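You operate a simulated robot arm through the tools that you are given. There is no shell and no other tool. Be economical: measure what you need, move in short steps, check, and stop when the job is done.

Carry out the task below with a simulated two-armed robot. There is one attempt and no reset: what you move stays moved.

TASK
Fetch the grey strip and set it on the shelf under the checking bench. Put the funnel on the pale end of the stacking table. Take the short roll from the top of the pressing bench and leave it on the grey mat. Pull the wide drawer open. Any order will do. Set down upright: funnel.

The check looks at the end state, three seconds after you hand in, the way a careful person would. Anything else that was tipped, shoved, dropped, spilled or broken makes it a failure.

THE ROBOT
Two 6-joint arms with two-finger parallel grippers on one trunk, on a base that drives. Base frame: it is fixed to the floor where the robot stands at the start and does not move with it; the origin is under the middle of the robot, x ahead of it, y to its left, z up. Readings come in mm, degrees, newtons and seconds.
The left shoulder is at the start at [280, 185, 1265], the right one opposite. With the tool pointing down near the work surface each hand reaches from about 160 to 880 mm from the robot's upright axis, wherever it stands, measured 20 degrees to its own side. Places, roughly: funnel (8x8x9 cm) [800, 200, 1400]; grey mat (17x17 cm) [-840, 800, 820]; grey strip [750, 250, 1000]; pale end of the stacking table (36x18 cm) [-3540, -1100, 780]; shelf under the checking bench [-1900, 800, 200]; short roll [750, 0, 750]; wide drawer [300, -5500, 700]. Payload 1.57 kg a hand.
The tool frame of a hand sits at the grasp point between the pads (the TCP): z along the fingers, y along the line on which they close. The tips reach 30 mm beyond it. Largest opening 80 mm; finger width 17, thickness 12; the body of the gripper, 40 by 82 mm, starts 80 mm behind the TCP.
Orientation is told as [roll, pitch, yaw] about the base's x, y, z axes, in that order, counted from this pose: with the fingers straight down and closing along the base's y, the tool's x points along the base's -x, its y along +y and its z along -z.

THE INTERFACE
- The arms move only by the tool move_arm. It takes "left_increments", "right_increments" or both (then of equal length, played together; a hand with none holds still); each is a list of rows, each a list of 7 numbers: the turn, a rotation vector about the tool's x, y, z in units of 4 degrees (1.0 is 4 degrees), then the shift along the tool's x, y, z in units of 25 mm (1.0 is 25 mm), then the opening, from 0 (shut) to 1 (fully open). In form: [[wx, wy, wz, dx, dy, dz, grip], ...]. A call has 1 to 20 rows; each row shifts and turns the commanded pose from where the row before left it, along the tool's axes as they then stand. A call with a number of a shift or a turn outside -1 to 1 is refused whole. Each row takes 0.2 s and may step no farther than 50 mm and 8.6 degrees from the row before; otherwise, or with a gripper value out of range, the whole call is refused. A pose out of reach is approached as far as the arm can. The call stops where the force on the tool passes 40 N (or 10 N more than at its start, if that is more) or the arm is blocked; 0.2 s more then pass. Each finger travels about 153 mm/s and halts on what it meets, pressing with about 36 N; the grip force reading is that of the motor and also rises with nothing between the fingers. The clock runs only during rows and for 0.2 s after the last one: add rows that do not move to give the fingers time. The reply holds the time, the measured pose of the TCP, the force on the tool along the base axes, the opening and the grip force, in the units named above and with some noise, with the torque about the TCP (base axes, N m) and any sound that the robot's microphone picked up, and new pictures: "pictures" is both (left out), scene, wrist or none (wrist: the cameras of the hands that moved).
- Cameras (640 x 400 px; columns grow to the right, rows downward): "scene" is now at [244.3, 16.7, 1722.8]; the picture's right is [0.19, -0.98, 0.00], its down [-0.58, -0.11, -0.81] and it looks along [0.79, 0.15, -0.59] (base axes); focal length 214 px, centre (320, 200). "left" rides on the left gripper at [72, 7, -122] in its tool frame; the picture's right is [-0.09, 1.00, 0.00], its down [-0.84, -0.08, -0.54] and it looks along [-0.54, -0.05, 0.84] (tool axes); focal length 238 px, centre (320, 200). "right" rides on the right gripper at [72, -7, -122] in its tool frame; the picture's right is [0.09, 1.00, 0.00], its down [-0.84, 0.08, -0.54] and it looks along [-0.54, 0.05, 0.84] (tool axes); focal length 238 px, centre (320, 200). There is no depth. A picture from a camera that has moved, and an enlarged one, comes with that camera's place and axes in the base frame and with its lens.
- slide_trunk(by): slides the trunk up (or, below 0, down) by that many mm; the arms and the scene camera ride with it, the base frame stays. It gives what a move gives, with no picture.
- drive_base(legs): drives the robot by 1 to 6 legs, each [ahead, turn to the left] in mm and degrees, along the robot's own axes; the way and the turn of a leg run together, so that a leg with both is an arc; at most 1500 mm and 180 degrees a leg. The arms and the cameras ride along, it lands a little off, and it stops where it bumps. It gives what a move gives, and a new picture of the scene camera.
- aim_head(pan, tilt): turns the head with the scene camera to pan (to the left, within 86 degrees either way) and tilt (down, from -29 to 69), counted from straight ahead of the robot. It gives what a move gives, and a new picture of the scene camera.
- zoom(camera, box): a new picture of the part [left, top, right, bottom] of that camera's present view, enlarged. The clock stands still meanwhile.
- hand_in(): hands the job in; it is judged then, once.

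Go step by step. Nothing tells you exact positions but the pictures and the camera data: compare them with the known pose of the tool, close in by small moves and look again before you grip or let go. The budget is 165 turns and 260 pictures, counting those below and the enlarged ones. Unless the task says otherwise, let go and move clear before handing in.

The tools are called after ">>>" as name(argument=value, ...) on one line, values as JSON. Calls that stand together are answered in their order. move_arm: Moves the arms, as the interface text tells. Its arguments: {"type":"object","properties":{"left_increments":{"type":"array","items":{"type":"array","items":{"type":"number"}}},"right_increments":{"type":"array","items":{"type":"array","items":{"type":"number"}}},"pictures":{"type":"string","enum":["both","scene","wrist","none"]}},"required":[]} The other tools are called the same way: slide_trunk (by) slides the trunk up or down; drive_base (legs) drives the base; aim_head (pan, tilt) turns the head that bears the scene camera; zoom (camera, box) takes an enlarged picture of a part of a camera's view; hand_in () hands the job in.

At the start:

```text
time: 0.0
left_eef_pos: [518.8, 318.3, 1605.6]
left_tool_rot: [0.1, -0.1, 0.1]
left_contact_force: [0.0, 0.0, 1.0]
left_torque: [0.02, -0.02, -0.02]
left_gripper_width: 79.8
left_grip_force: 0.1
right_eef_pos: [589.3, -185.7, 1613.7]
right_tool_rot: [0.0, 0.0, 0.0]
right_contact_force: [-0.7, -0.3, 0.4]
right_torque: [-0.01, 0.01, 0.01]
right_gripper_width: 80.1
right_grip_force: 0.1
trunk travel left (down, up): [-960.0, 30.0]
robot x, y, heading: [-1.1, 0.2, -0.2]
head pan, tilt: [10.8, 36.1]
```

scene: 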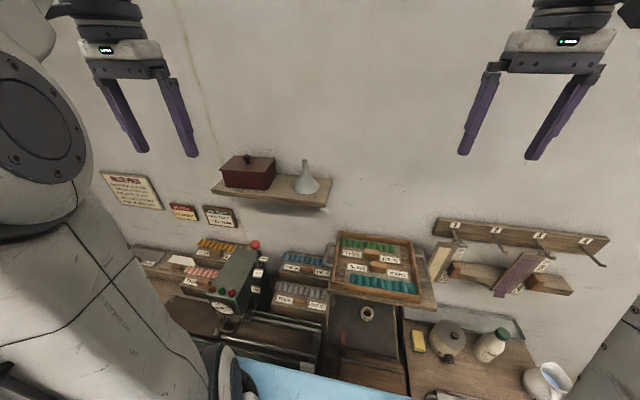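
right: 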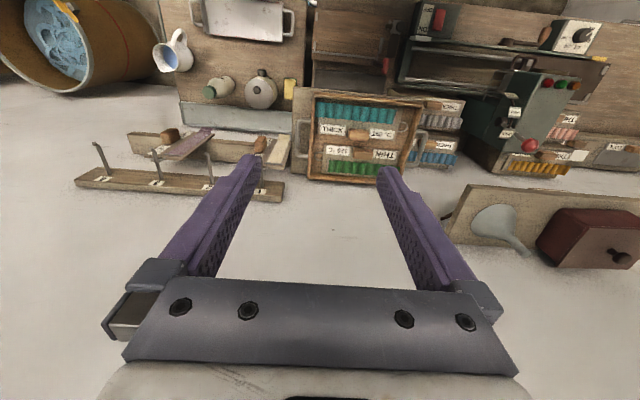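
left: 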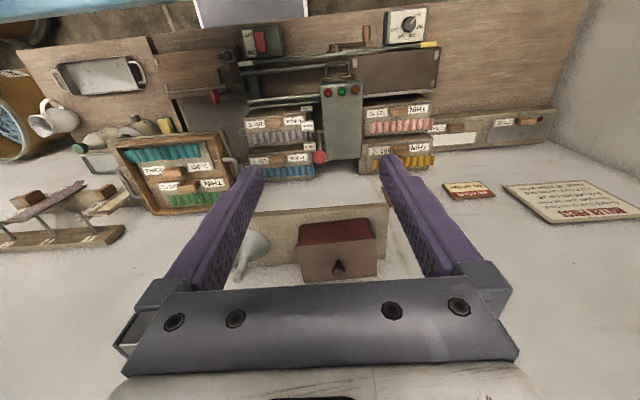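

I see a wall shelf with the funnel and a red box, racks of rolls, and a pressing bench below. I'll look closer first.

>>> zoom(camera="scene", box=[100, 140, 420, 340])

>>> zoom(camera="scene", box=[160, 220, 480, 400])

>>> zoom(camera="left", box=[100, 60, 560, 290])

```text
2.00 times, centred on (260, 240) of scene
camera zoom: at [244.3, 16.7, 1722.8], right [0.19, -0.98, 0.0], down [-0.58, -0.11, -0.81], along [0.79, 0.15, -0.59], focal length 429 px, centre (440, 120)
```

zoom: 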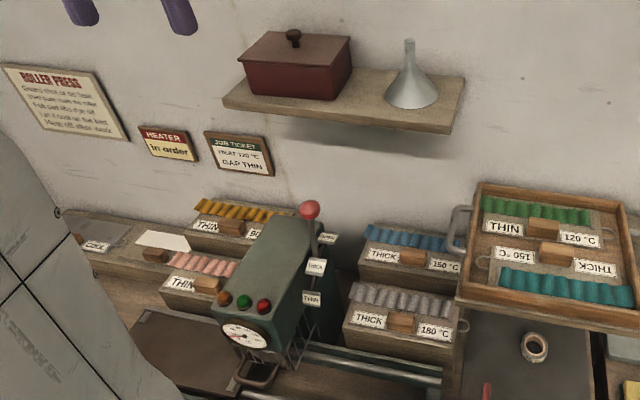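

```text
2.00 times, centred on (320, 310) of scene
camera zoom: at [244.3, 16.7, 1722.8], right [0.19, -0.98, 0.0], down [-0.58, -0.11, -0.81], along [0.79, 0.15, -0.59], focal length 429 px, centre (320, -20)
```

zoom: 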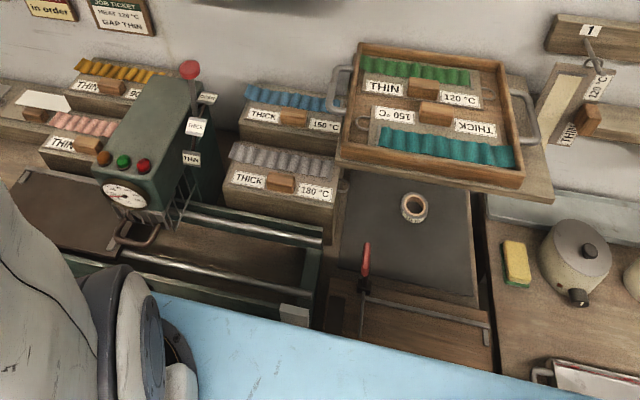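

```text
1.39 times, centred on (330, 175) of left
camera zoom: at [446.0, 325.2, 1728.0], right [0.09, 1.0, 0.0], down [0.84, -0.08, 0.54], along [0.54, -0.05, -0.84], focal length 332 px, centre (306, 235)
```

zoom: 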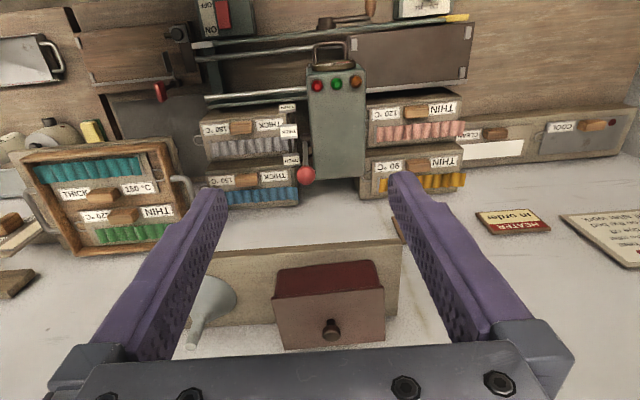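

>>> aim_head(pan=0, tilt=60)

>>> zoom(camera="right", box=[280, 60, 600, 260])

```text
time: 0.9
left_eef_pos: [519.6, 318.9, 1605.1]
left_tool_rot: [0.0, 0.0, -0.1]
left_contact_force: [-0.5, 0.1, 0.6]
left_torque: [-0.04, 0.01, 0.01]
left_gripper_width: 80.0
left_grip_force: 0.0
right_eef_pos: [588.9, -186.3, 1613.2]
right_tool_rot: [-0.1, 0.1, -0.1]
right_contact_force: [-1.0, 0.2, -0.2]
right_torque: [-0.03, 0.03, -0.02]
right_gripper_width: 80.0
right_grip_force: 0.2
trunk travel left (down, up): [-960.0, 30.0]
robot x, y, heading: [0.2, 4.9, -0.0]
head pan, tilt: [0.0, 60.0]
camera scene: at [225.1, 0.2, 1690.3], right [0.0, -1.0, 0.0], down [-0.87, 0.0, -0.5], along [0.5, 0.0, -0.87], focal length 214 px, centre (320, 200)
```

scene: 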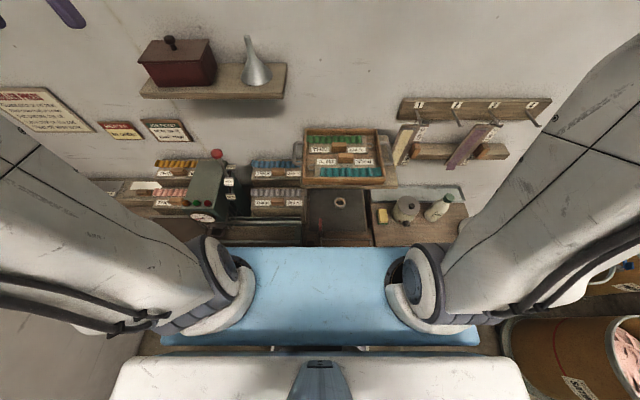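

```text
2.00 times, centred on (440, 160) of right
camera zoom: at [516.7, -191.9, 1737.0], right [-0.09, 1.0, 0.0], down [0.84, 0.08, 0.54], along [0.54, 0.05, -0.84], focal length 477 px, centre (80, 280)
```

zoom: 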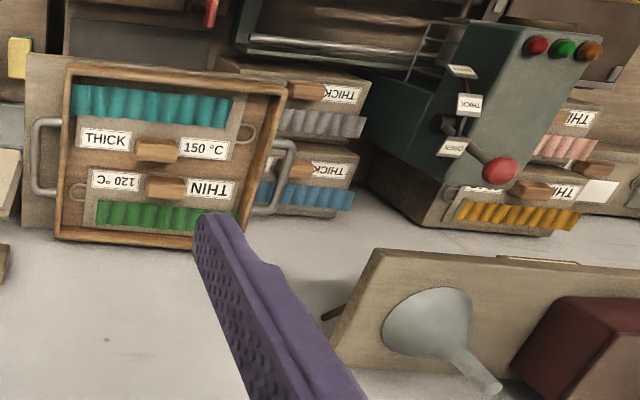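

>>> zoom(camera="scene", box=[140, 140, 300, 240])

>>> zoom(camera="scene", box=[240, 160, 400, 260])

>>> zoom(camera="left", box=[80, 80, 400, 280])

```text
4.00 times, centred on (220, 190) of scene
camera zoom: at [225.1, 0.2, 1690.3], right [0.0, -1.0, 0.0], down [-0.87, 0.0, -0.5], along [0.5, 0.0, -0.87], focal length 858 px, centre (720, 240)
```

zoom: 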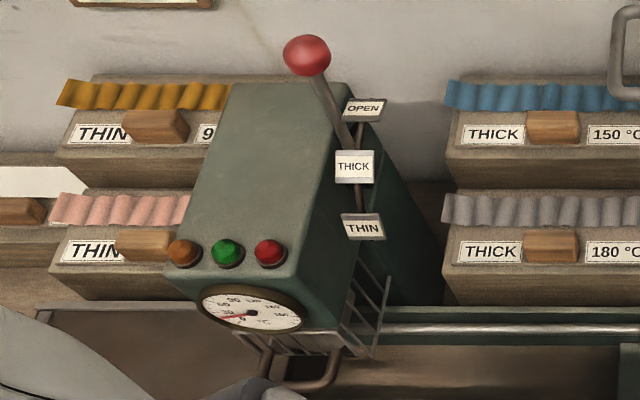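

```text
4.00 times, centred on (320, 210) of scene
camera zoom: at [225.1, 0.2, 1690.3], right [0.0, -1.0, 0.0], down [-0.87, 0.0, -0.5], along [0.5, 0.0, -0.87], focal length 858 px, centre (320, 160)
```

zoom: 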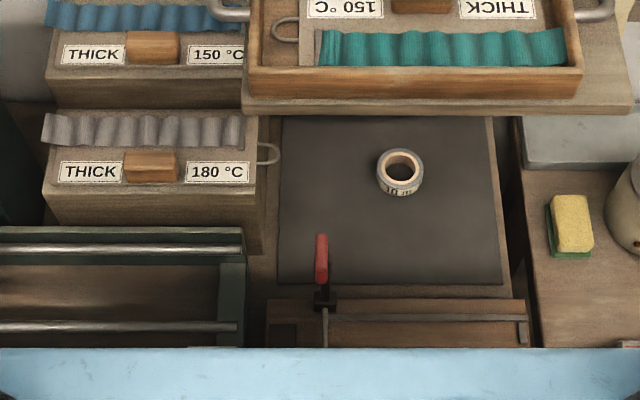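

```text
2.00 times, centred on (240, 180) of left
camera zoom: at [446.0, 325.2, 1728.0], right [0.09, 1.0, 0.0], down [0.84, -0.08, 0.54], along [0.54, -0.05, -0.84], focal length 477 px, centre (480, 240)
```

zoom: 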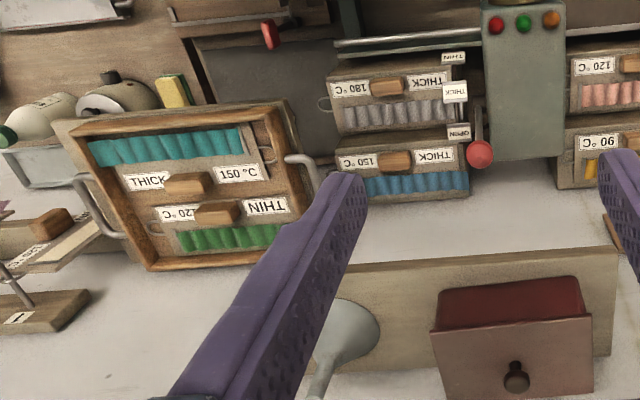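

I place the grey strip's wooden knob near (630,163,980), and the roll under the raised tray near (715,-95,~780). I'll lower both hands in front of these and look.

>>> move_arm(left_increments=[[0, 0, 0, 0, -0.31, 0.71, 1], [0, 0, 0, 0, -0.31, 0.71, 1], [0, 0, 0, 0, -0.31, 0.71, 1], [0, 0, 0, 0, -0.31, 0.71, 1], [0, 0, 0, 0, -0.31, 0.71, 1], [0, 0, 0, 0, -0.31, 0.71, 1], [0, 0, 0, 0, -0.31, 0.71, 1], [0, 0, 0, 0, -0.31, 0.71, 1], [0, 0, 0, 0, -0.31, 0.71, 1], [0, 0, 0, 0, -0.31, 0.71, 1], [0, 0, 0, 0, -0.31, 0.71, 1], [0, 0, 0, 0, -0.31, 0.71, 1], [0, 0, 0, 0, -0.31, 0.71, 1], [0, 0, 0, 0, -0.31, 0.71, 1], [0, 0, 0, 0, -0.31, 0.71, 1], [0, 0, 0, 0, -0.31, 0.71, 1], [0, 0, 0, 0, -0.31, 0.71, 1], [0, 0, 0, 0, -0.31, 0.71, 1], [0, 0, 0, 0, -0.31, 0.71, 1], [0, 0, 0, 0, -0.31, 0.71, 1]], right_increments=[[0, 0, 0, 0.22, 0.07, 0.926, 1], [0, 0, 0, 0.22, 0.07, 0.926, 1], [0, 0, 0, 0.22, 0.07, 0.926, 1], [0, 0, 0, 0.22, 0.07, 0.926, 1], [0, 0, 0, 0.22, 0.07, 0.926, 1], [0, 0, 0, 0.22, 0.07, 0.926, 1], [0, 0, 0, 0.22, 0.07, 0.926, 1], [0, 0, 0, 0.22, 0.07, 0.926, 1], [0, 0, 0, 0.22, 0.07, 0.926, 1], [0, 0, 0, 0.22, 0.07, 0.926, 1], [0, 0, 0, 0.22, 0.07, 0.926, 1], [0, 0, 0, 0.22, 0.07, 0.926, 1], [0, 0, 0, 0.22, 0.07, 0.926, 1], [0, 0, 0, 0.22, 0.07, 0.926, 1], [0, 0, 0, 0.22, 0.07, 0.926, 1], [0, 0, 0, 0.22, 0.07, 0.926, 1], [0, 0, 0, 0.22, 0.07, 0.926, 1], [0, 0, 0, 0.22, 0.07, 0.926, 1], [0, 0, 0, 0.22, 0.07, 0.926, 1], [0, 0, 0, 0.22, 0.07, 0.926, 1]])

```text
time: 5.1
left_eef_pos: [519.4, 163.8, 1250.5]
left_tool_rot: [0.1, 0.0, 0.0]
left_contact_force: [-0.9, -0.3, -0.4]
left_torque: [0.0, -0.01, 0.02]
left_gripper_width: 80.1
left_grip_force: 0.0
right_eef_pos: [522.6, -143.6, 1161.7]
right_tool_rot: [0.0, 0.1, 0.1]
right_contact_force: [0.1, -0.2, -0.3]
right_torque: [0.02, 0.0, -0.02]
right_gripper_width: 80.0
right_grip_force: 0.1
right hand out of reach, approached as far as the arm can: row 17, 18, 19, 20
trunk travel left (down, up): [-960.0, 30.0]
robot x, y, heading: [-2.2, 3.8, 0.4]
head pan, tilt: [0.0, 60.0]
camera scene: at [225.1, 0.2, 1690.2], right [0.0, -1.0, 0.0], down [-0.87, 0.0, -0.5], along [0.5, 0.0, -0.87], focal length 214 px, centre (320, 200)
camera right: at [452.5, -150.6, 1285.2], right [-0.09, 1.0, 0.0], down [0.84, 0.08, 0.54], along [0.54, 0.05, -0.84], focal length 238 px, centre (320, 200)
camera left: at [447.2, 168.5, 1372.7], right [0.09, 1.0, 0.0], down [0.84, -0.08, 0.54], along [0.54, -0.05, -0.84], focal length 238 px, centre (320, 200)
```

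scene: 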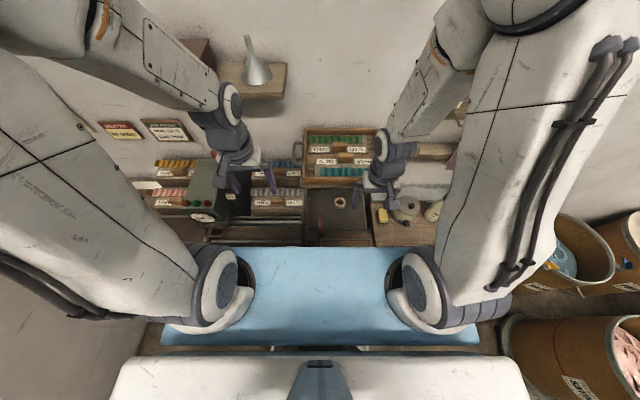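
right: 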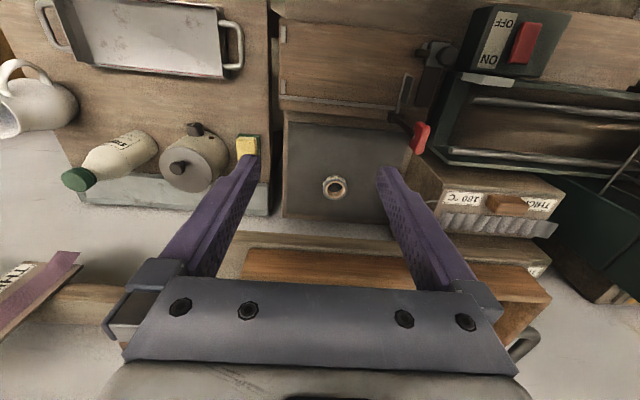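
left: 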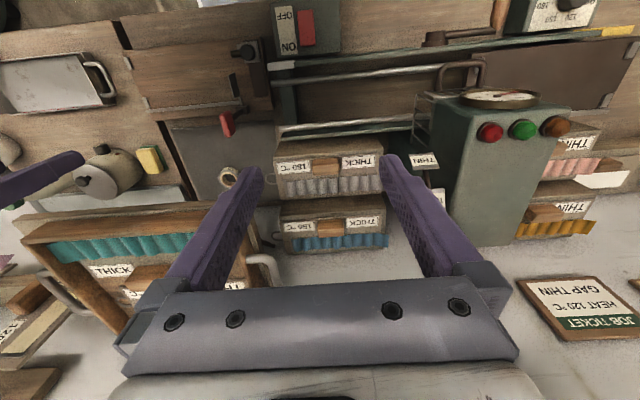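

Roll triangulates to (716,-94,~805), under the tray shelf whose front edge is at x≈576, z≈1150. I'll move the right hand aside and lower the trunk for better reach.

>>> move_arm(right_increments=[[0, 0, 0, 0.2, -0.9, 0, 1], [0, 0, 0, 0.2, -0.9, 0, 1], [0, 0, 0, 0.2, -0.9, 0, 1], [0, 0, 0, 0, -0.9, 0, 1], [0, 0, 0, 0, -0.9, 0, 1], [0, 0, 0, 0, -0.9, 0, 1], [0, 0, 0, 0, -0.9, 0, 1], [0, 0, 0, 0, -0.9, 0, 1]], pictures="none")

>>> slide_trunk(by=-200)

>>> zoom(camera="left", box=[0, 0, 640, 400])

>>> zoom(camera="scene", box=[0, 0, 640, 400])

```text
time: 6.9
left_eef_pos: [520.4, 162.4, 1250.5]
left_tool_rot: [0.0, 0.0, -0.1]
left_contact_force: [0.2, 0.3, 0.9]
left_torque: [-0.01, 0.0, 0.01]
left_gripper_width: 79.9
left_grip_force: 0.0
right_eef_pos: [530.9, -322.9, 1162.7]
right_tool_rot: [0.0, 0.0, 0.1]
right_contact_force: [-0.2, -0.2, 0.6]
right_torque: [-0.01, 0.01, 0.02]
right_gripper_width: 80.4
right_grip_force: 0.0
right hand out of reach, approached as far as the arm can: row 1, 2, 3
trunk travel left (down, up): [-960.0, 30.0]
robot x, y, heading: [0.1, -0.4, 0.1]
head pan, tilt: [0.0, 60.0]
```

```text
time: 9.1
left_eef_pos: [520.2, 162.8, 1050.6]
left_tool_rot: [0.0, 0.0, 0.0]
left_contact_force: [0.5, -0.4, 0.5]
left_torque: [-0.01, 0.03, -0.02]
left_gripper_width: 80.1
left_grip_force: 0.0
right_eef_pos: [531.7, -322.0, 961.7]
right_tool_rot: [0.0, 0.0, 0.0]
right_contact_force: [0.6, -0.2, -0.4]
right_torque: [0.0, 0.02, 0.01]
right_gripper_width: 79.9
right_grip_force: 0.2
trunk travel left (down, up): [-760.0, 230.0]
robot x, y, heading: [0.8, 3.0, 0.1]
head pan, tilt: [0.0, 60.0]
```

```text
1.00 times, centred on (320, 200) of left (not enlarged: the box is as wide or as high as the picture)
camera zoom: at [447.1, 168.6, 1173.1], right [0.09, 1.0, 0.0], down [0.84, -0.08, 0.54], along [0.54, -0.05, -0.84], focal length 238 px, centre (320, 200)
```

zoom: 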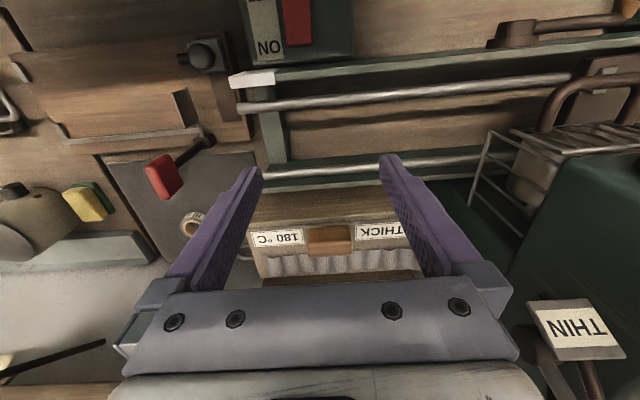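

```text
1.00 times, centred on (320, 200) of scene (not enlarged: the box is as wide or as high as the picture)
camera zoom: at [225.0, 0.2, 1490.3], right [0.0, -1.0, 0.0], down [-0.87, 0.0, -0.5], along [0.5, 0.0, -0.87], focal length 214 px, centre (320, 200)
```

zoom: 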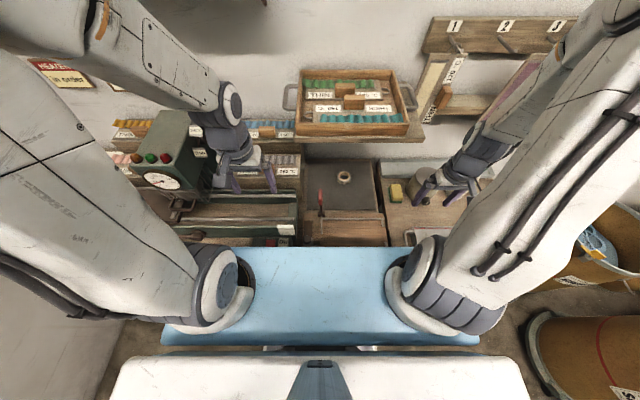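

>>> move_arm(left_increments=[[0, 0, 0, -0.72, 0, 0.3, 1], [0, 0, 0, -0.72, 0, 0.3, 1], [0, 0, 0, -0.72, 0, 0.3, 1], [0, 0, 0, -0.72, 0, 0.3, 1], [0, 0, 0, -0.72, 0, 0.3, 1], [0, 0, 0, -0.72, 0, 0.3, 1]])

```text
time: 10.4
left_eef_pos: [627.1, 163.6, 1006.2]
left_tool_rot: [0.0, 0.0, 0.1]
left_contact_force: [-0.3, -0.5, 0.9]
left_torque: [-0.02, -0.04, -0.02]
left_gripper_width: 79.9
left_grip_force: 0.1
right_eef_pos: [530.4, -322.5, 962.3]
right_tool_rot: [-0.1, 0.0, -0.1]
right_contact_force: [-0.4, 0.5, -0.5]
right_torque: [-0.02, -0.04, 0.0]
right_gripper_width: 79.9
right_grip_force: 0.0
trunk travel left (down, up): [-760.0, 230.0]
robot x, y, heading: [-4.8, -1.4, 0.0]
head pan, tilt: [0.0, 60.0]
camera scene: at [224.9, 0.2, 1490.3], right [0.0, -1.0, 0.0], down [-0.87, 0.0, -0.5], along [0.5, 0.0, -0.87], focal length 214 px, centre (320, 200)
camera left: at [554.1, 169.5, 1129.6], right [0.09, 1.0, 0.0], down [0.84, -0.08, 0.54], along [0.54, -0.05, -0.84], focal length 238 px, centre (320, 200)
```

scene: 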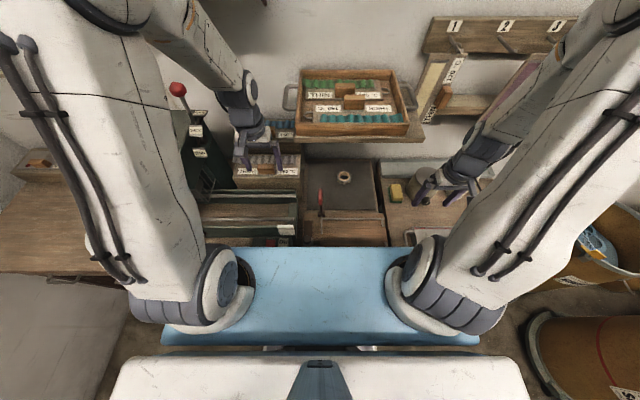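
left: 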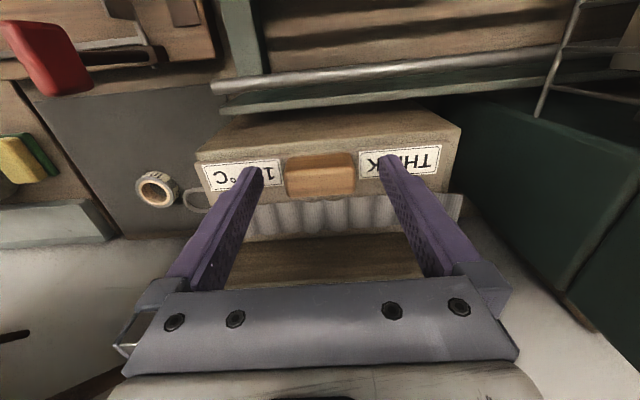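

>>> zoom(camera="left", box=[180, 100, 500, 300])

>>> zoom(camera="scene", box=[210, 120, 330, 195])

```text
2.00 times, centred on (340, 200) of left
camera zoom: at [554.1, 169.5, 1129.6], right [0.09, 1.0, 0.0], down [0.84, -0.08, 0.54], along [0.54, -0.05, -0.84], focal length 477 px, centre (280, 200)
```

zoom: 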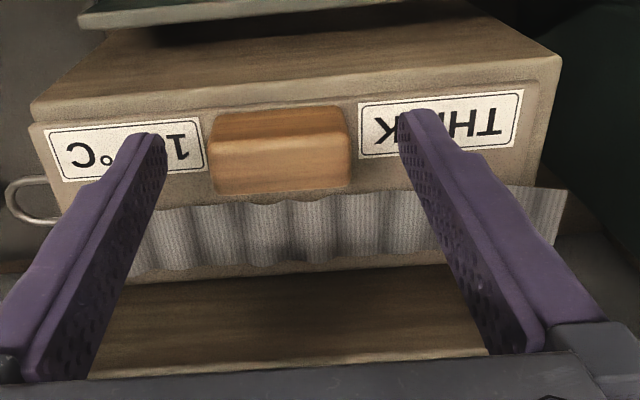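

```text
5.33 times, centred on (270, 158) of scene
camera zoom: at [224.9, 0.2, 1490.3], right [0.0, -1.0, 0.0], down [-0.87, 0.0, -0.5], along [0.5, 0.0, -0.87], focal length 1144 px, centre (587, 427)
```

zoom: 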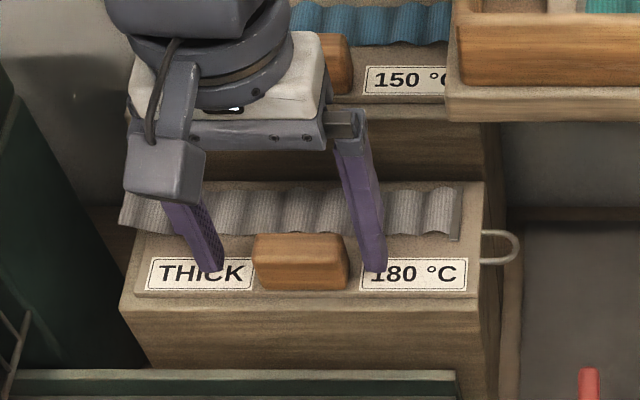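

>>> move_arm(left_increments=[[0, 0, 0, -0.26, 0, 0, 1], [0, 0, 0, 0, 0, 0.3, 1], [0, 0, 0, 0, 0, 0.3, 1]], pictures="none")

>>> zoom(camera="scene", box=[210, 120, 330, 195])

>>> zoom(camera="left", box=[180, 100, 500, 300])

```text
time: 11.2
left_eef_pos: [633.0, 162.7, 991.0]
left_tool_rot: [0.0, 0.0, 0.0]
left_contact_force: [-0.2, 0.6, -0.3]
left_torque: [-0.01, -0.03, 0.02]
left_gripper_width: 80.0
left_grip_force: 0.1
right_eef_pos: [530.4, -322.3, 962.4]
right_tool_rot: [0.1, 0.0, 0.0]
right_contact_force: [0.9, 0.2, 0.9]
right_torque: [0.05, 0.02, -0.01]
right_gripper_width: 80.1
right_grip_force: 0.2
trunk travel left (down, up): [-760.0, 230.0]
robot x, y, heading: [-0.9, -0.2, -0.1]
head pan, tilt: [0.0, 60.0]
```

```text
5.33 times, centred on (270, 158) of scene
camera zoom: at [225.1, 0.2, 1490.2], right [0.0, -1.0, 0.0], down [-0.87, 0.0, -0.5], along [0.5, 0.0, -0.87], focal length 1144 px, centre (587, 427)
```

zoom: 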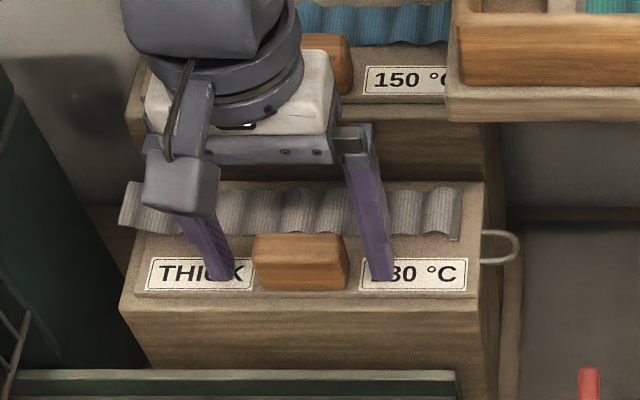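

```text
2.00 times, centred on (340, 200) of left
camera zoom: at [560.9, 169.1, 1112.9], right [0.09, 1.0, 0.0], down [0.84, -0.08, 0.54], along [0.54, -0.05, -0.84], focal length 477 px, centre (280, 200)
```

zoom: 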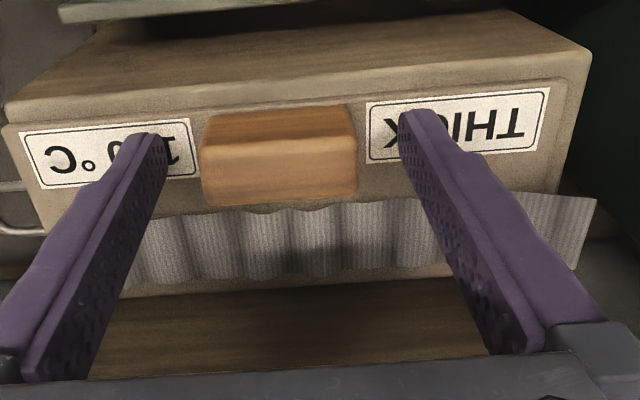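

The fingers straddle the knob symmetrically; closing and lifting slightly.

>>> move_arm(left_increments=[[0, 0, 0, 0, 0, 0, 0.4], [0, 0, 0, 0, 0, 0, 0], [0, 0, 0, 0, 0, 0, 0], [0, 0, 0, 0, 0, 0, 0], [0, 0, 0, 0, 0, -0.6, 0], [0, 0, 0, 0, 0, -0.8, 0], [0, 0, 0, 0, 0, -0.8, 0]], pictures="both")

```text
time: 12.8
left_eef_pos: [634.5, 162.0, 1046.6]
left_tool_rot: [0.0, 0.1, 0.0]
left_contact_force: [0.0, 0.1, -0.1]
left_torque: [0.02, 0.03, -0.02]
left_gripper_width: 49.3
left_grip_force: 36.2
right_eef_pos: [531.1, -321.9, 962.6]
right_tool_rot: [0.0, 0.0, 0.1]
right_contact_force: [1.1, -0.4, -0.1]
right_torque: [-0.05, -0.01, -0.03]
right_gripper_width: 80.0
right_grip_force: 0.1
trunk travel left (down, up): [-760.0, 230.0]
robot x, y, heading: [-2.1, -1.6, -0.0]
head pan, tilt: [0.0, 60.0]
camera scene: at [225.2, 0.2, 1490.2], right [0.0, -1.0, 0.0], down [-0.87, 0.0, -0.5], along [0.5, 0.0, -0.87], focal length 214 px, centre (320, 200)
camera left: at [562.8, 167.5, 1168.8], right [0.09, 1.0, 0.0], down [0.84, -0.08, 0.54], along [0.54, -0.05, -0.84], focal length 238 px, centre (320, 200)
```

scene: 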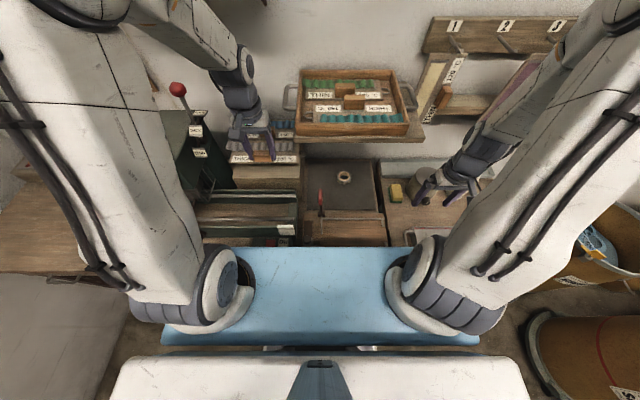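
left: 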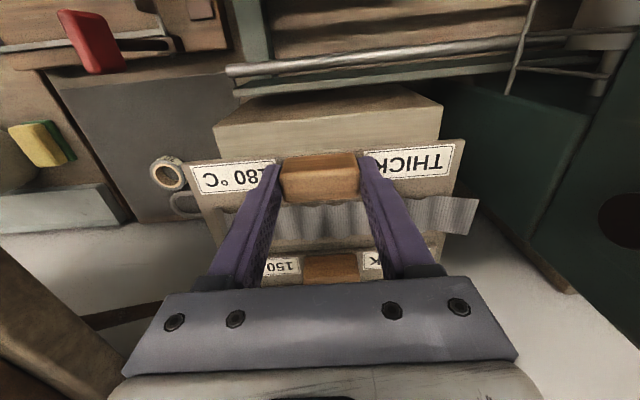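

>>> move_arm(left_increments=[[0, 0, 0, 0, -0.5, -0.3, 0], [0, 0, 0, 0.6, -0.4, 0, 0], [0, 0, 0, 0.8, 0, 0, 0], [0, 0, 0, 0.8, 0, 0, 0], [0, 0, 0, 0.8, 0, 0, 0], [0, 0, 0, 0.8, 0.2, 0, 0], [0, 0, 0, 0.7, 0.4, 0, 0]], pictures="scene")

```text
time: 14.4
left_eef_pos: [520.6, 154.5, 1053.8]
left_tool_rot: [0.0, -0.1, 0.0]
left_contact_force: [0.1, -0.4, -1.5]
left_torque: [-0.04, 0.03, 0.03]
left_gripper_width: 49.1
left_grip_force: 35.8
right_eef_pos: [530.6, -322.2, 961.5]
right_tool_rot: [0.0, 0.0, 0.1]
right_contact_force: [-0.8, 0.6, -0.1]
right_torque: [0.01, 0.01, 0.02]
right_gripper_width: 80.2
right_grip_force: 0.1
trunk travel left (down, up): [-760.0, 230.0]
robot x, y, heading: [-2.1, -2.8, -0.1]
head pan, tilt: [0.0, 60.0]
camera scene: at [225.2, 0.1, 1490.2], right [0.0, -1.0, 0.0], down [-0.87, 0.0, -0.5], along [0.5, 0.0, -0.87], focal length 214 px, centre (320, 200)
```

scene: 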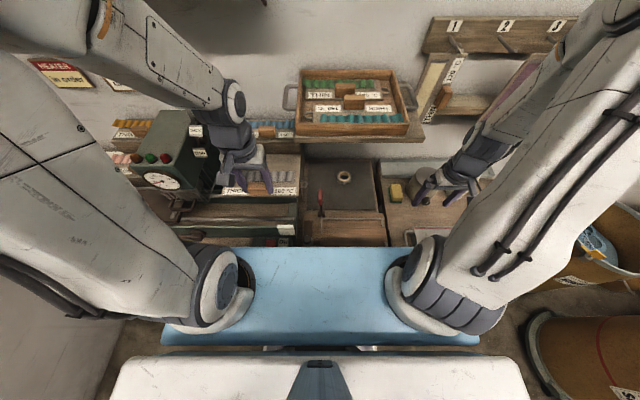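

Strip is held. Next I stow the left hand higher and back, raise the right, then lower the trunk so the right forearm can pass below the tray shelf.

>>> move_arm(left_increments=[[0, 0, 0, 0.35, 0.15, -0.98, 0], [0, 0, 0, 0.35, 0.15, -0.98, 0], [0, 0, 0, 0.35, 0.15, -0.98, 0], [0, 0, 0, 0.35, 0.15, -0.98, 0], [0, 0, 0, 0.35, 0.15, -0.98, 0], [0, 0, 0, 0.35, 0.15, -0.98, 0], [0, 0, 0, 0.35, 0.15, -0.98, 0], [0, 0, 0, 0.35, 0.15, -0.98, 0]], right_increments=[[0, 0, 0, 0, 0, -0.6, 1], [0, 0, 0, 0, 0, -0.6, 1], [0, 0, 0, 0, 0, -0.6, 1], [0, 0, 0, 0, 0, -0.6, 1], [0, 0, 0, 0, 0, -0.6, 1], [0, 0, 0, 0, 0, -0.6, 1], [0, 0, 0, 0, 0, -0.6, 1], [0, 0, 0, 0, 0, -0.6, 1]], pictures="none")

>>> slide_trunk(by=-220)

>>> zoom(camera="scene", box=[0, 0, 640, 400])

>>> zoom(camera="right", box=[0, 0, 640, 400])

```text
time: 16.2
left_eef_pos: [506.1, 183.7, 1239.3]
left_tool_rot: [-0.1, 0.3, 0.0]
left_contact_force: [0.4, -0.2, -1.6]
left_torque: [0.02, 0.03, -0.02]
left_gripper_width: 49.2
left_grip_force: 35.7
left hand out of reach, approached as far as the arm can: row 5, 6, 7, 8
right_eef_pos: [529.9, -320.0, 1082.0]
right_tool_rot: [-0.1, -0.1, 0.0]
right_contact_force: [0.0, -0.1, -0.1]
right_torque: [0.0, -0.01, 0.01]
right_gripper_width: 80.2
right_grip_force: 0.1
trunk travel left (down, up): [-760.0, 230.0]
robot x, y, heading: [0.4, 0.1, 0.2]
head pan, tilt: [0.0, 60.0]
```

```text
time: 18.6
left_eef_pos: [505.2, 182.8, 1017.6]
left_tool_rot: [0.0, 0.1, 0.0]
left_contact_force: [0.4, -1.0, -1.8]
left_torque: [0.0, 0.03, 0.04]
left_gripper_width: 49.8
left_grip_force: 35.7
right_eef_pos: [530.0, -320.8, 861.9]
right_tool_rot: [0.0, 0.0, 0.0]
right_contact_force: [-0.3, 0.5, 0.5]
right_torque: [-0.01, 0.0, 0.03]
right_gripper_width: 79.8
right_grip_force: 0.1
trunk travel left (down, up): [-540.0, 450.0]
robot x, y, heading: [-2.1, 0.7, -0.1]
head pan, tilt: [0.0, 60.0]
```

```text
1.00 times, centred on (320, 200) of scene (not enlarged: the box is as wide or as high as the picture)
camera zoom: at [225.0, 0.2, 1270.3], right [0.0, -1.0, 0.0], down [-0.87, 0.0, -0.5], along [0.5, 0.0, -0.87], focal length 214 px, centre (320, 200)
```

zoom: 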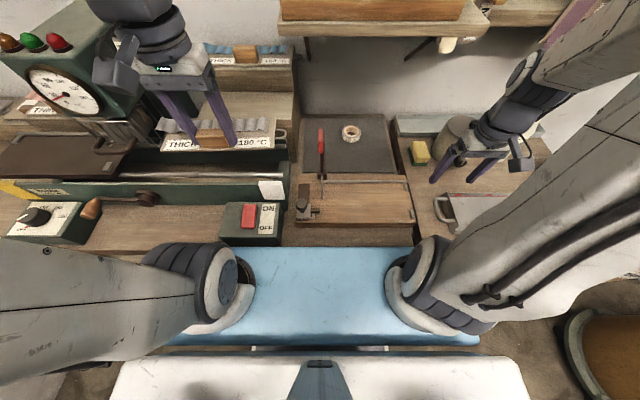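

```text
1.00 times, centred on (320, 200) of right (not enlarged: the box is as wide or as high as the picture)
camera zoom: at [459.7, -327.0, 985.3], right [-0.09, 1.0, 0.0], down [0.84, 0.08, 0.54], along [0.54, 0.05, -0.84], focal length 238 px, centre (320, 200)
```

zoom: 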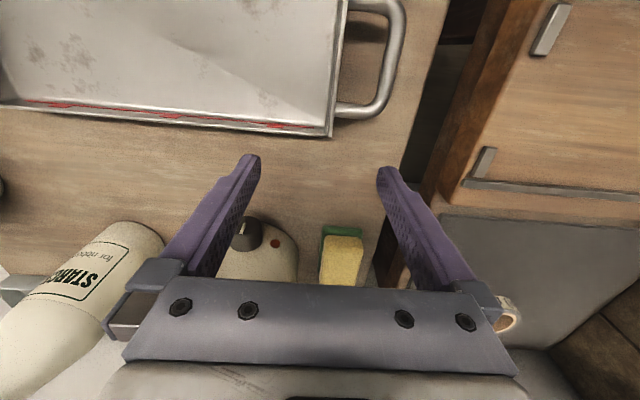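

>>> move_arm(right_increments=[[0, -1, 0, -0.17, 0.9, -0.274, 1], [0, -1, 0, -0.188, 0.9, -0.262, 1], [0, -1, 0, -0.206, 0.9, -0.248, 1], [0, -1, 0, -0.223, 0.9, -0.233, 1], [0, -1, 0, -0.239, 0.9, -0.217, 1], [0, -1, 0, -0.253, 0.9, -0.2, 1], [0, -1, 0, -0.266, 0.9, -0.182, 1], [0, -1, 0, -0.279, 0.9, -0.162, 1], [0, -1, 0, -0.289, 0.9, -0.142, 1], [0, -1, 0, -0.299, 0.9, -0.122, 1]])

```text
time: 20.8
left_eef_pos: [505.3, 183.1, 1020.3]
left_tool_rot: [0.0, 0.2, 0.0]
left_contact_force: [0.5, -0.6, -1.1]
left_torque: [-0.03, 0.01, -0.04]
left_gripper_width: 49.5
left_grip_force: 36.0
right_eef_pos: [585.0, -93.9, 936.8]
right_tool_rot: [-0.1, -39.8, 0.2]
right_contact_force: [0.0, 0.3, -0.1]
right_torque: [0.03, 0.0, 0.0]
right_gripper_width: 80.2
right_grip_force: 0.0
right hand out of reach, approached as far as the arm can: row 7, 8
trunk travel left (down, up): [-540.0, 450.0]
robot x, y, heading: [-2.2, 0.6, 0.1]
head pan, tilt: [0.0, 60.0]
camera scene: at [225.0, 0.1, 1270.2], right [0.0, -1.0, 0.0], down [-0.87, 0.0, -0.5], along [0.5, 0.0, -0.87], focal length 214 px, centre (320, 200)
camera right: at [452.8, -100.4, 986.1], right [-0.07, 1.0, -0.06], down [0.29, 0.08, 0.95], along [0.95, 0.05, -0.3], focal length 238 px, centre (320, 200)
```

scene: 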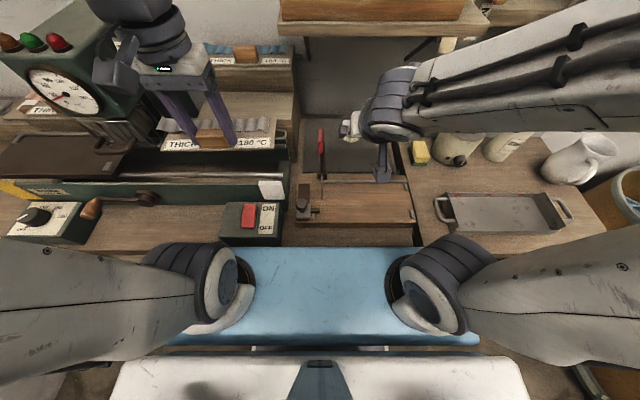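
right: 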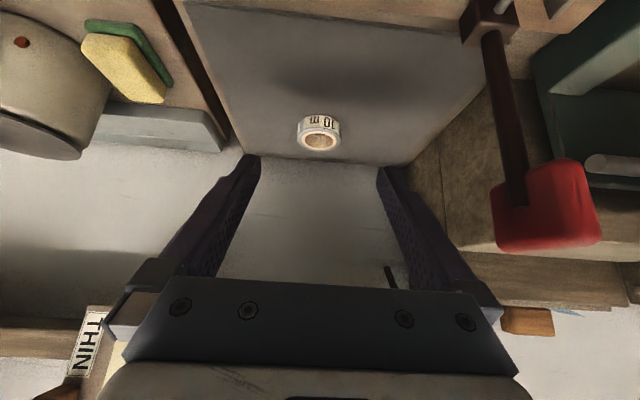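

>>> move_arm(right_increments=[[0, 0, 0, -0.15, 0, 0.69, 1], [0, 0, 0, -0.15, 0, 0.69, 1], [0, 0, 0, -0.15, 0, 0.69, 1], [0, 0, 0, -0.15, 0, 0.69, 1], [0, 0, 0, -0.15, 0, 0.69, 1], [0, 0, 0, -0.15, 0, 0.69, 1], [0, 0, 0, -0.15, 0, 0.69, 1], [0, 0, 0, -0.15, 0, 0.69, 1]])

```text
time: 22.6
left_eef_pos: [505.5, 182.9, 1020.2]
left_tool_rot: [0.0, 0.2, 0.0]
left_contact_force: [-0.2, 0.2, -0.4]
left_torque: [0.01, 0.0, 0.02]
left_gripper_width: 49.5
left_grip_force: 35.7
right_eef_pos: [696.0, -95.3, 850.7]
right_tool_rot: [0.0, -40.0, -0.2]
right_contact_force: [0.4, 0.1, -0.2]
right_torque: [-0.02, 0.0, 0.01]
right_gripper_width: 80.0
right_grip_force: 0.0
trunk travel left (down, up): [-540.0, 450.0]
robot x, y, heading: [-0.5, -1.8, -0.2]
head pan, tilt: [0.0, 60.0]
camera scene: at [224.9, 0.2, 1270.3], right [0.0, -1.0, 0.0], down [-0.87, 0.0, -0.5], along [0.5, 0.0, -0.87], focal length 214 px, centre (320, 200)
camera right: at [563.8, -100.7, 898.5], right [-0.07, 1.0, -0.06], down [0.29, 0.08, 0.95], along [0.95, 0.05, -0.3], focal length 238 px, centre (320, 200)
```

scene: 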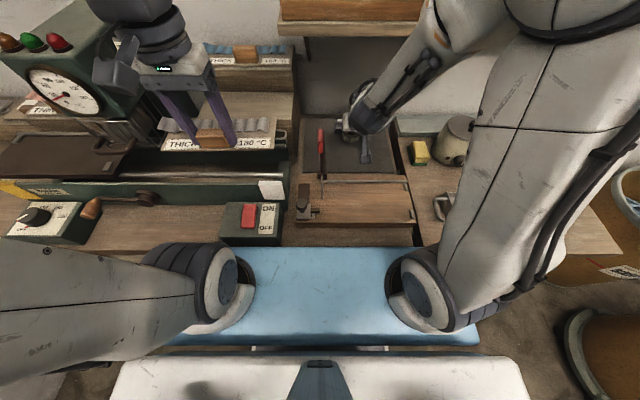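
right: 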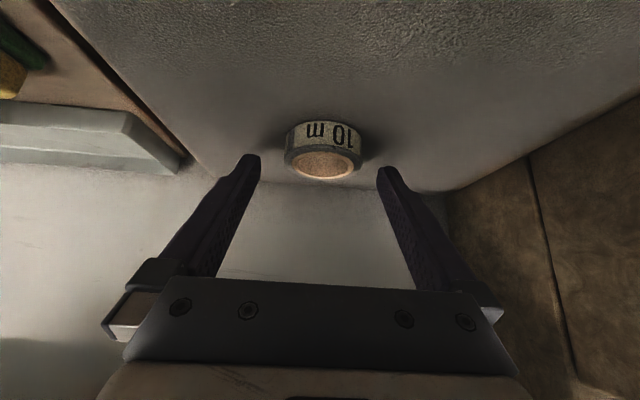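

>>> move_arm(right_increments=[[0, 0, 0, 0.17, 0.1, 0.33, 1]], pictures="none")

>>> zoom(camera="right", box=[200, 80, 440, 230])

>>> zoom(camera="left", box=[0, 0, 640, 400])

```text
time: 23.0
left_eef_pos: [504.9, 183.6, 1019.4]
left_tool_rot: [0.0, 0.2, 0.0]
left_contact_force: [0.3, -0.1, -0.8]
left_torque: [0.03, 0.0, -0.03]
left_gripper_width: 49.6
left_grip_force: 35.2
right_eef_pos: [699.7, -91.1, 842.2]
right_tool_rot: [0.0, -40.1, -0.1]
right_contact_force: [0.2, 0.1, -0.2]
right_torque: [-0.02, 0.01, 0.04]
right_gripper_width: 80.1
right_grip_force: 0.0
trunk travel left (down, up): [-540.0, 450.0]
robot x, y, heading: [-2.0, -0.2, 0.2]
head pan, tilt: [0.0, 60.0]
```

```text
2.67 times, centred on (320, 155) of right
camera zoom: at [566.1, -97.5, 889.8], right [-0.07, 1.0, -0.06], down [0.29, 0.08, 0.95], along [0.95, 0.05, -0.3], focal length 636 px, centre (320, 320)
```

zoom: 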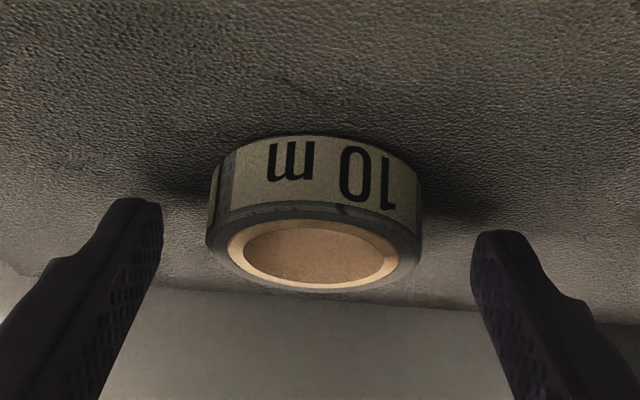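

```text
1.00 times, centred on (320, 200) of left (not enlarged: the box is as wide or as high as the picture)
camera zoom: at [432.9, 189.4, 1141.7], right [0.09, 1.0, 0.0], down [0.84, -0.08, 0.54], along [0.54, -0.05, -0.84], focal length 238 px, centre (320, 200)
```

zoom: 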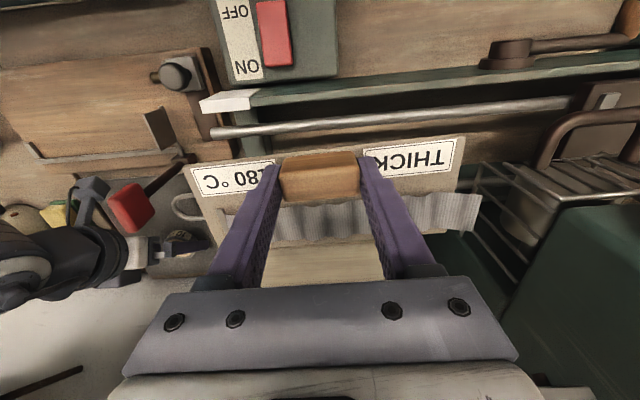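

>>> move_arm(right_increments=[[0, 0, 0, 0, 0, 0.15, 1], [0, 0, 0, 0, 0, 0, 0.5], [0, 0, 0, 0, 0, 0, 0.2], [0, 0, 0, 0, 0, 0, 0.2], [0, 0, 0, 0, 0, 0, 0.2]], pictures="wrist")

```text
time: 24.2
left_eef_pos: [506.1, 183.3, 1019.0]
left_tool_rot: [0.0, 0.3, 0.0]
left_contact_force: [0.3, -0.1, -1.4]
left_torque: [-0.01, 0.06, 0.01]
left_gripper_width: 49.4
left_grip_force: 36.2
right_eef_pos: [702.7, -90.5, 838.8]
right_tool_rot: [0.0, -39.9, 0.0]
right_contact_force: [-0.1, -0.6, -0.1]
right_torque: [-0.02, 0.0, 0.01]
right_gripper_width: 52.0
right_grip_force: 36.2
trunk travel left (down, up): [-540.0, 450.0]
robot x, y, heading: [-2.2, -2.6, -0.0]
head pan, tilt: [0.0, 60.0]
camera right: at [568.5, -97.3, 887.2], right [-0.07, 1.0, -0.06], down [0.29, 0.08, 0.95], along [0.95, 0.05, -0.3], focal length 238 px, centre (320, 200)
```

right: 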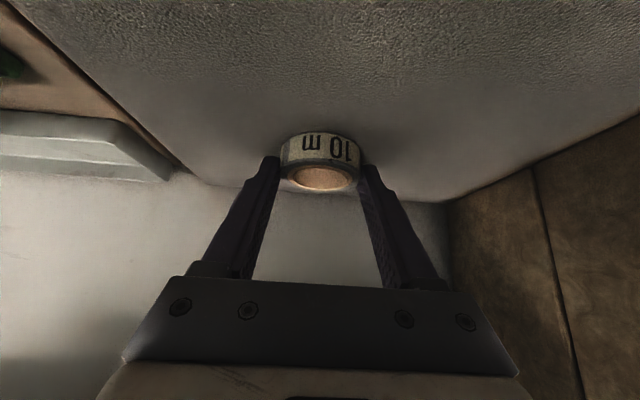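

Roll is gripped at 52 mm. Lifting and backing out along the entry path.

>>> move_arm(right_increments=[[0, 0, 0, -0.38, 0, -0.46, 0.2], [0, 0, 0, -0.38, 0, -0.46, 0.2], [0, 0, 0, 0.3, -0.05, -0.69, 0.2], [0, 0, 0, 0.3, -0.05, -0.69, 0.2], [0, 0, 0, 0.3, -0.05, -0.69, 0.2], [0, 0, 0, 0.3, 0, -0.69, 0.2], [0, 0, 0, 0.3, 0, -0.69, 0.2], [0, 0, 0, 0.2, 0, -0.69, 0.2]])

```text
time: 26.0
left_eef_pos: [506.5, 183.0, 1019.1]
left_tool_rot: [0.0, 0.2, 0.0]
left_contact_force: [-1.2, -0.1, -0.2]
left_torque: [0.02, 0.06, -0.02]
left_gripper_width: 49.0
left_grip_force: 36.0
right_eef_pos: [600.6, -95.4, 920.4]
right_tool_rot: [0.0, -39.9, 0.0]
right_contact_force: [0.2, 0.6, -0.9]
right_torque: [0.0, -0.04, -0.02]
right_gripper_width: 52.2
right_grip_force: 35.9
trunk travel left (down, up): [-540.0, 450.0]
robot x, y, heading: [-2.5, 1.6, 0.1]
head pan, tilt: [0.0, 60.0]
camera scene: at [225.3, 0.3, 1270.2], right [0.0, -1.0, 0.0], down [-0.87, 0.0, -0.5], along [0.5, 0.0, -0.87], focal length 214 px, centre (320, 200)
camera right: at [469.1, -101.1, 968.6], right [-0.07, 1.0, -0.06], down [0.3, 0.08, 0.95], along [0.95, 0.05, -0.3], focal length 238 px, centre (320, 200)
```

scene: 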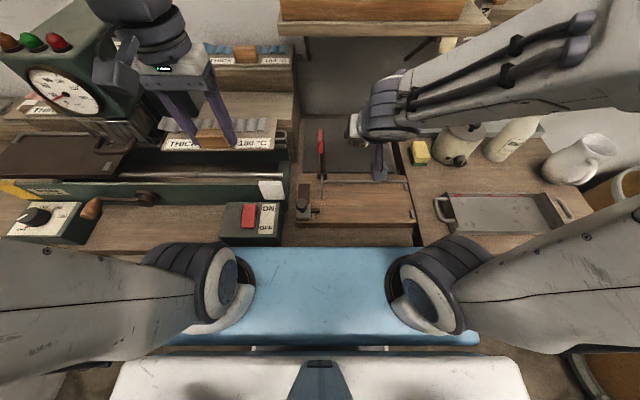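
right: 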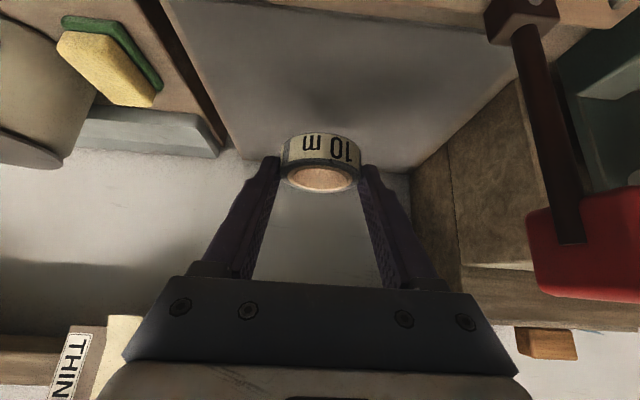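

>>> drive_base(legs=[[-400, 0]])

>>> aim_head(pan=80, tilt=25)

>>> aim_head(pan=-80, tilt=25)

```text
time: 28.5
left_eef_pos: [101.4, 182.1, 1019.8]
left_tool_rot: [-0.1, 0.3, -0.2]
left_contact_force: [-0.5, 0.7, -0.7]
left_torque: [-0.02, 0.03, 0.01]
left_gripper_width: 49.2
left_grip_force: 35.7
right_eef_pos: [195.1, -95.9, 919.8]
right_tool_rot: [-0.1, -40.0, -0.3]
right_contact_force: [-0.1, 0.3, 0.2]
right_torque: [0.0, -0.01, 0.01]
right_gripper_width: 52.0
right_grip_force: 36.2
trunk travel left (down, up): [-540.0, 450.0]
robot x, y, heading: [-405.9, 1.0, -0.2]
head pan, tilt: [0.0, 60.0]
camera scene: at [-180.7, 0.2, 1270.2], right [0.0, -1.0, 0.0], down [-0.87, 0.0, -0.5], along [0.5, 0.0, -0.87], focal length 214 px, centre (320, 200)
```

scene: 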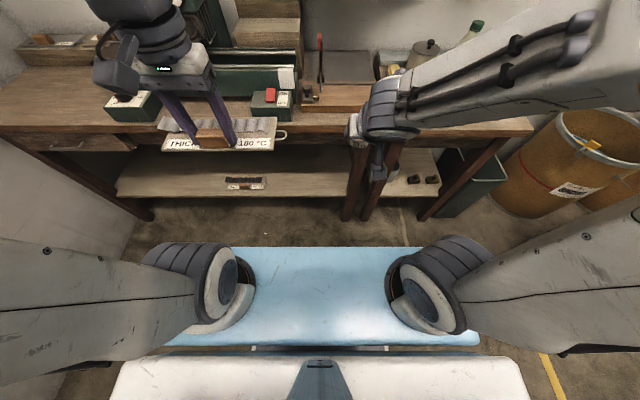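

```text
time: 30.0
left_eef_pos: [100.6, 182.9, 1020.8]
left_tool_rot: [0.0, 0.3, -0.2]
left_contact_force: [0.5, 0.1, -1.5]
left_torque: [0.0, 0.04, -0.01]
left_gripper_width: 49.4
left_grip_force: 35.5
right_eef_pos: [195.2, -95.7, 919.3]
right_tool_rot: [-0.1, -39.9, -0.1]
right_contact_force: [0.3, -0.1, -0.7]
right_torque: [-0.01, 0.0, -0.03]
right_gripper_width: 51.9
right_grip_force: 35.5
trunk travel left (down, up): [-540.0, 450.0]
robot x, y, heading: [-408.4, 1.7, -0.1]
head pan, tilt: [80.0, 25.0]
camera scene: at [-231.0, 91.0, 1320.3], right [0.98, -0.18, 0.0], down [-0.08, -0.42, -0.91], along [0.16, 0.89, -0.42], focal length 214 px, centre (320, 200)
```

scene: 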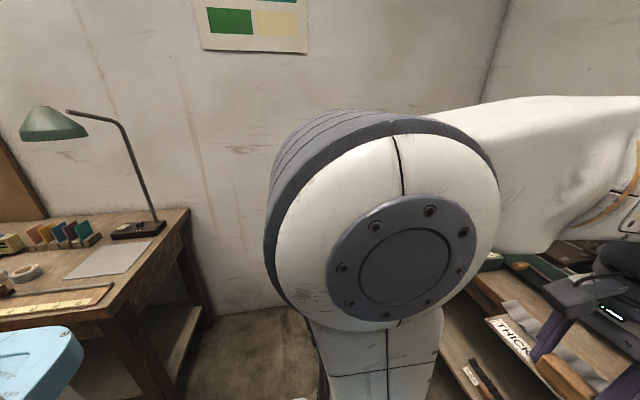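

```text
time: 32.5
left_eef_pos: [100.3, 183.7, 1019.5]
left_tool_rot: [0.0, 0.2, -0.1]
left_contact_force: [-0.6, -0.4, -1.0]
left_torque: [0.01, 0.05, 0.01]
left_gripper_width: 49.4
left_grip_force: 35.9
right_eef_pos: [195.8, -95.9, 919.4]
right_tool_rot: [-0.1, -39.9, -0.2]
right_contact_force: [-1.0, -0.3, 0.4]
right_torque: [0.0, 0.0, -0.03]
right_gripper_width: 52.0
right_grip_force: 35.7
trunk travel left (down, up): [-540.0, 450.0]
robot x, y, heading: [-406.4, 1.7, -0.2]
head pan, tilt: [-80.0, 25.0]
camera scene: at [-231.6, -90.4, 1320.3], right [-0.99, -0.17, 0.0], down [-0.07, 0.42, -0.91], along [0.15, -0.89, -0.42], focal length 214 px, centre (320, 200)
```

scene: 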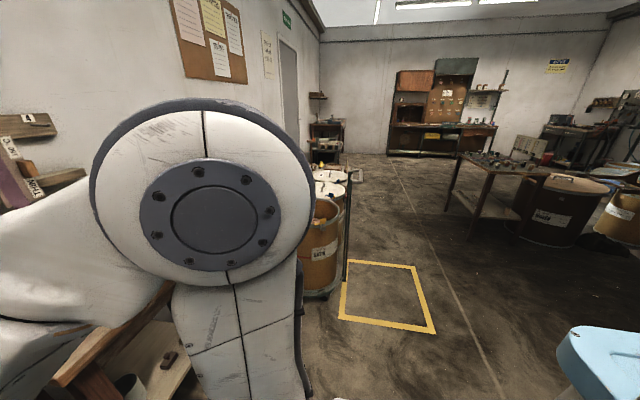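

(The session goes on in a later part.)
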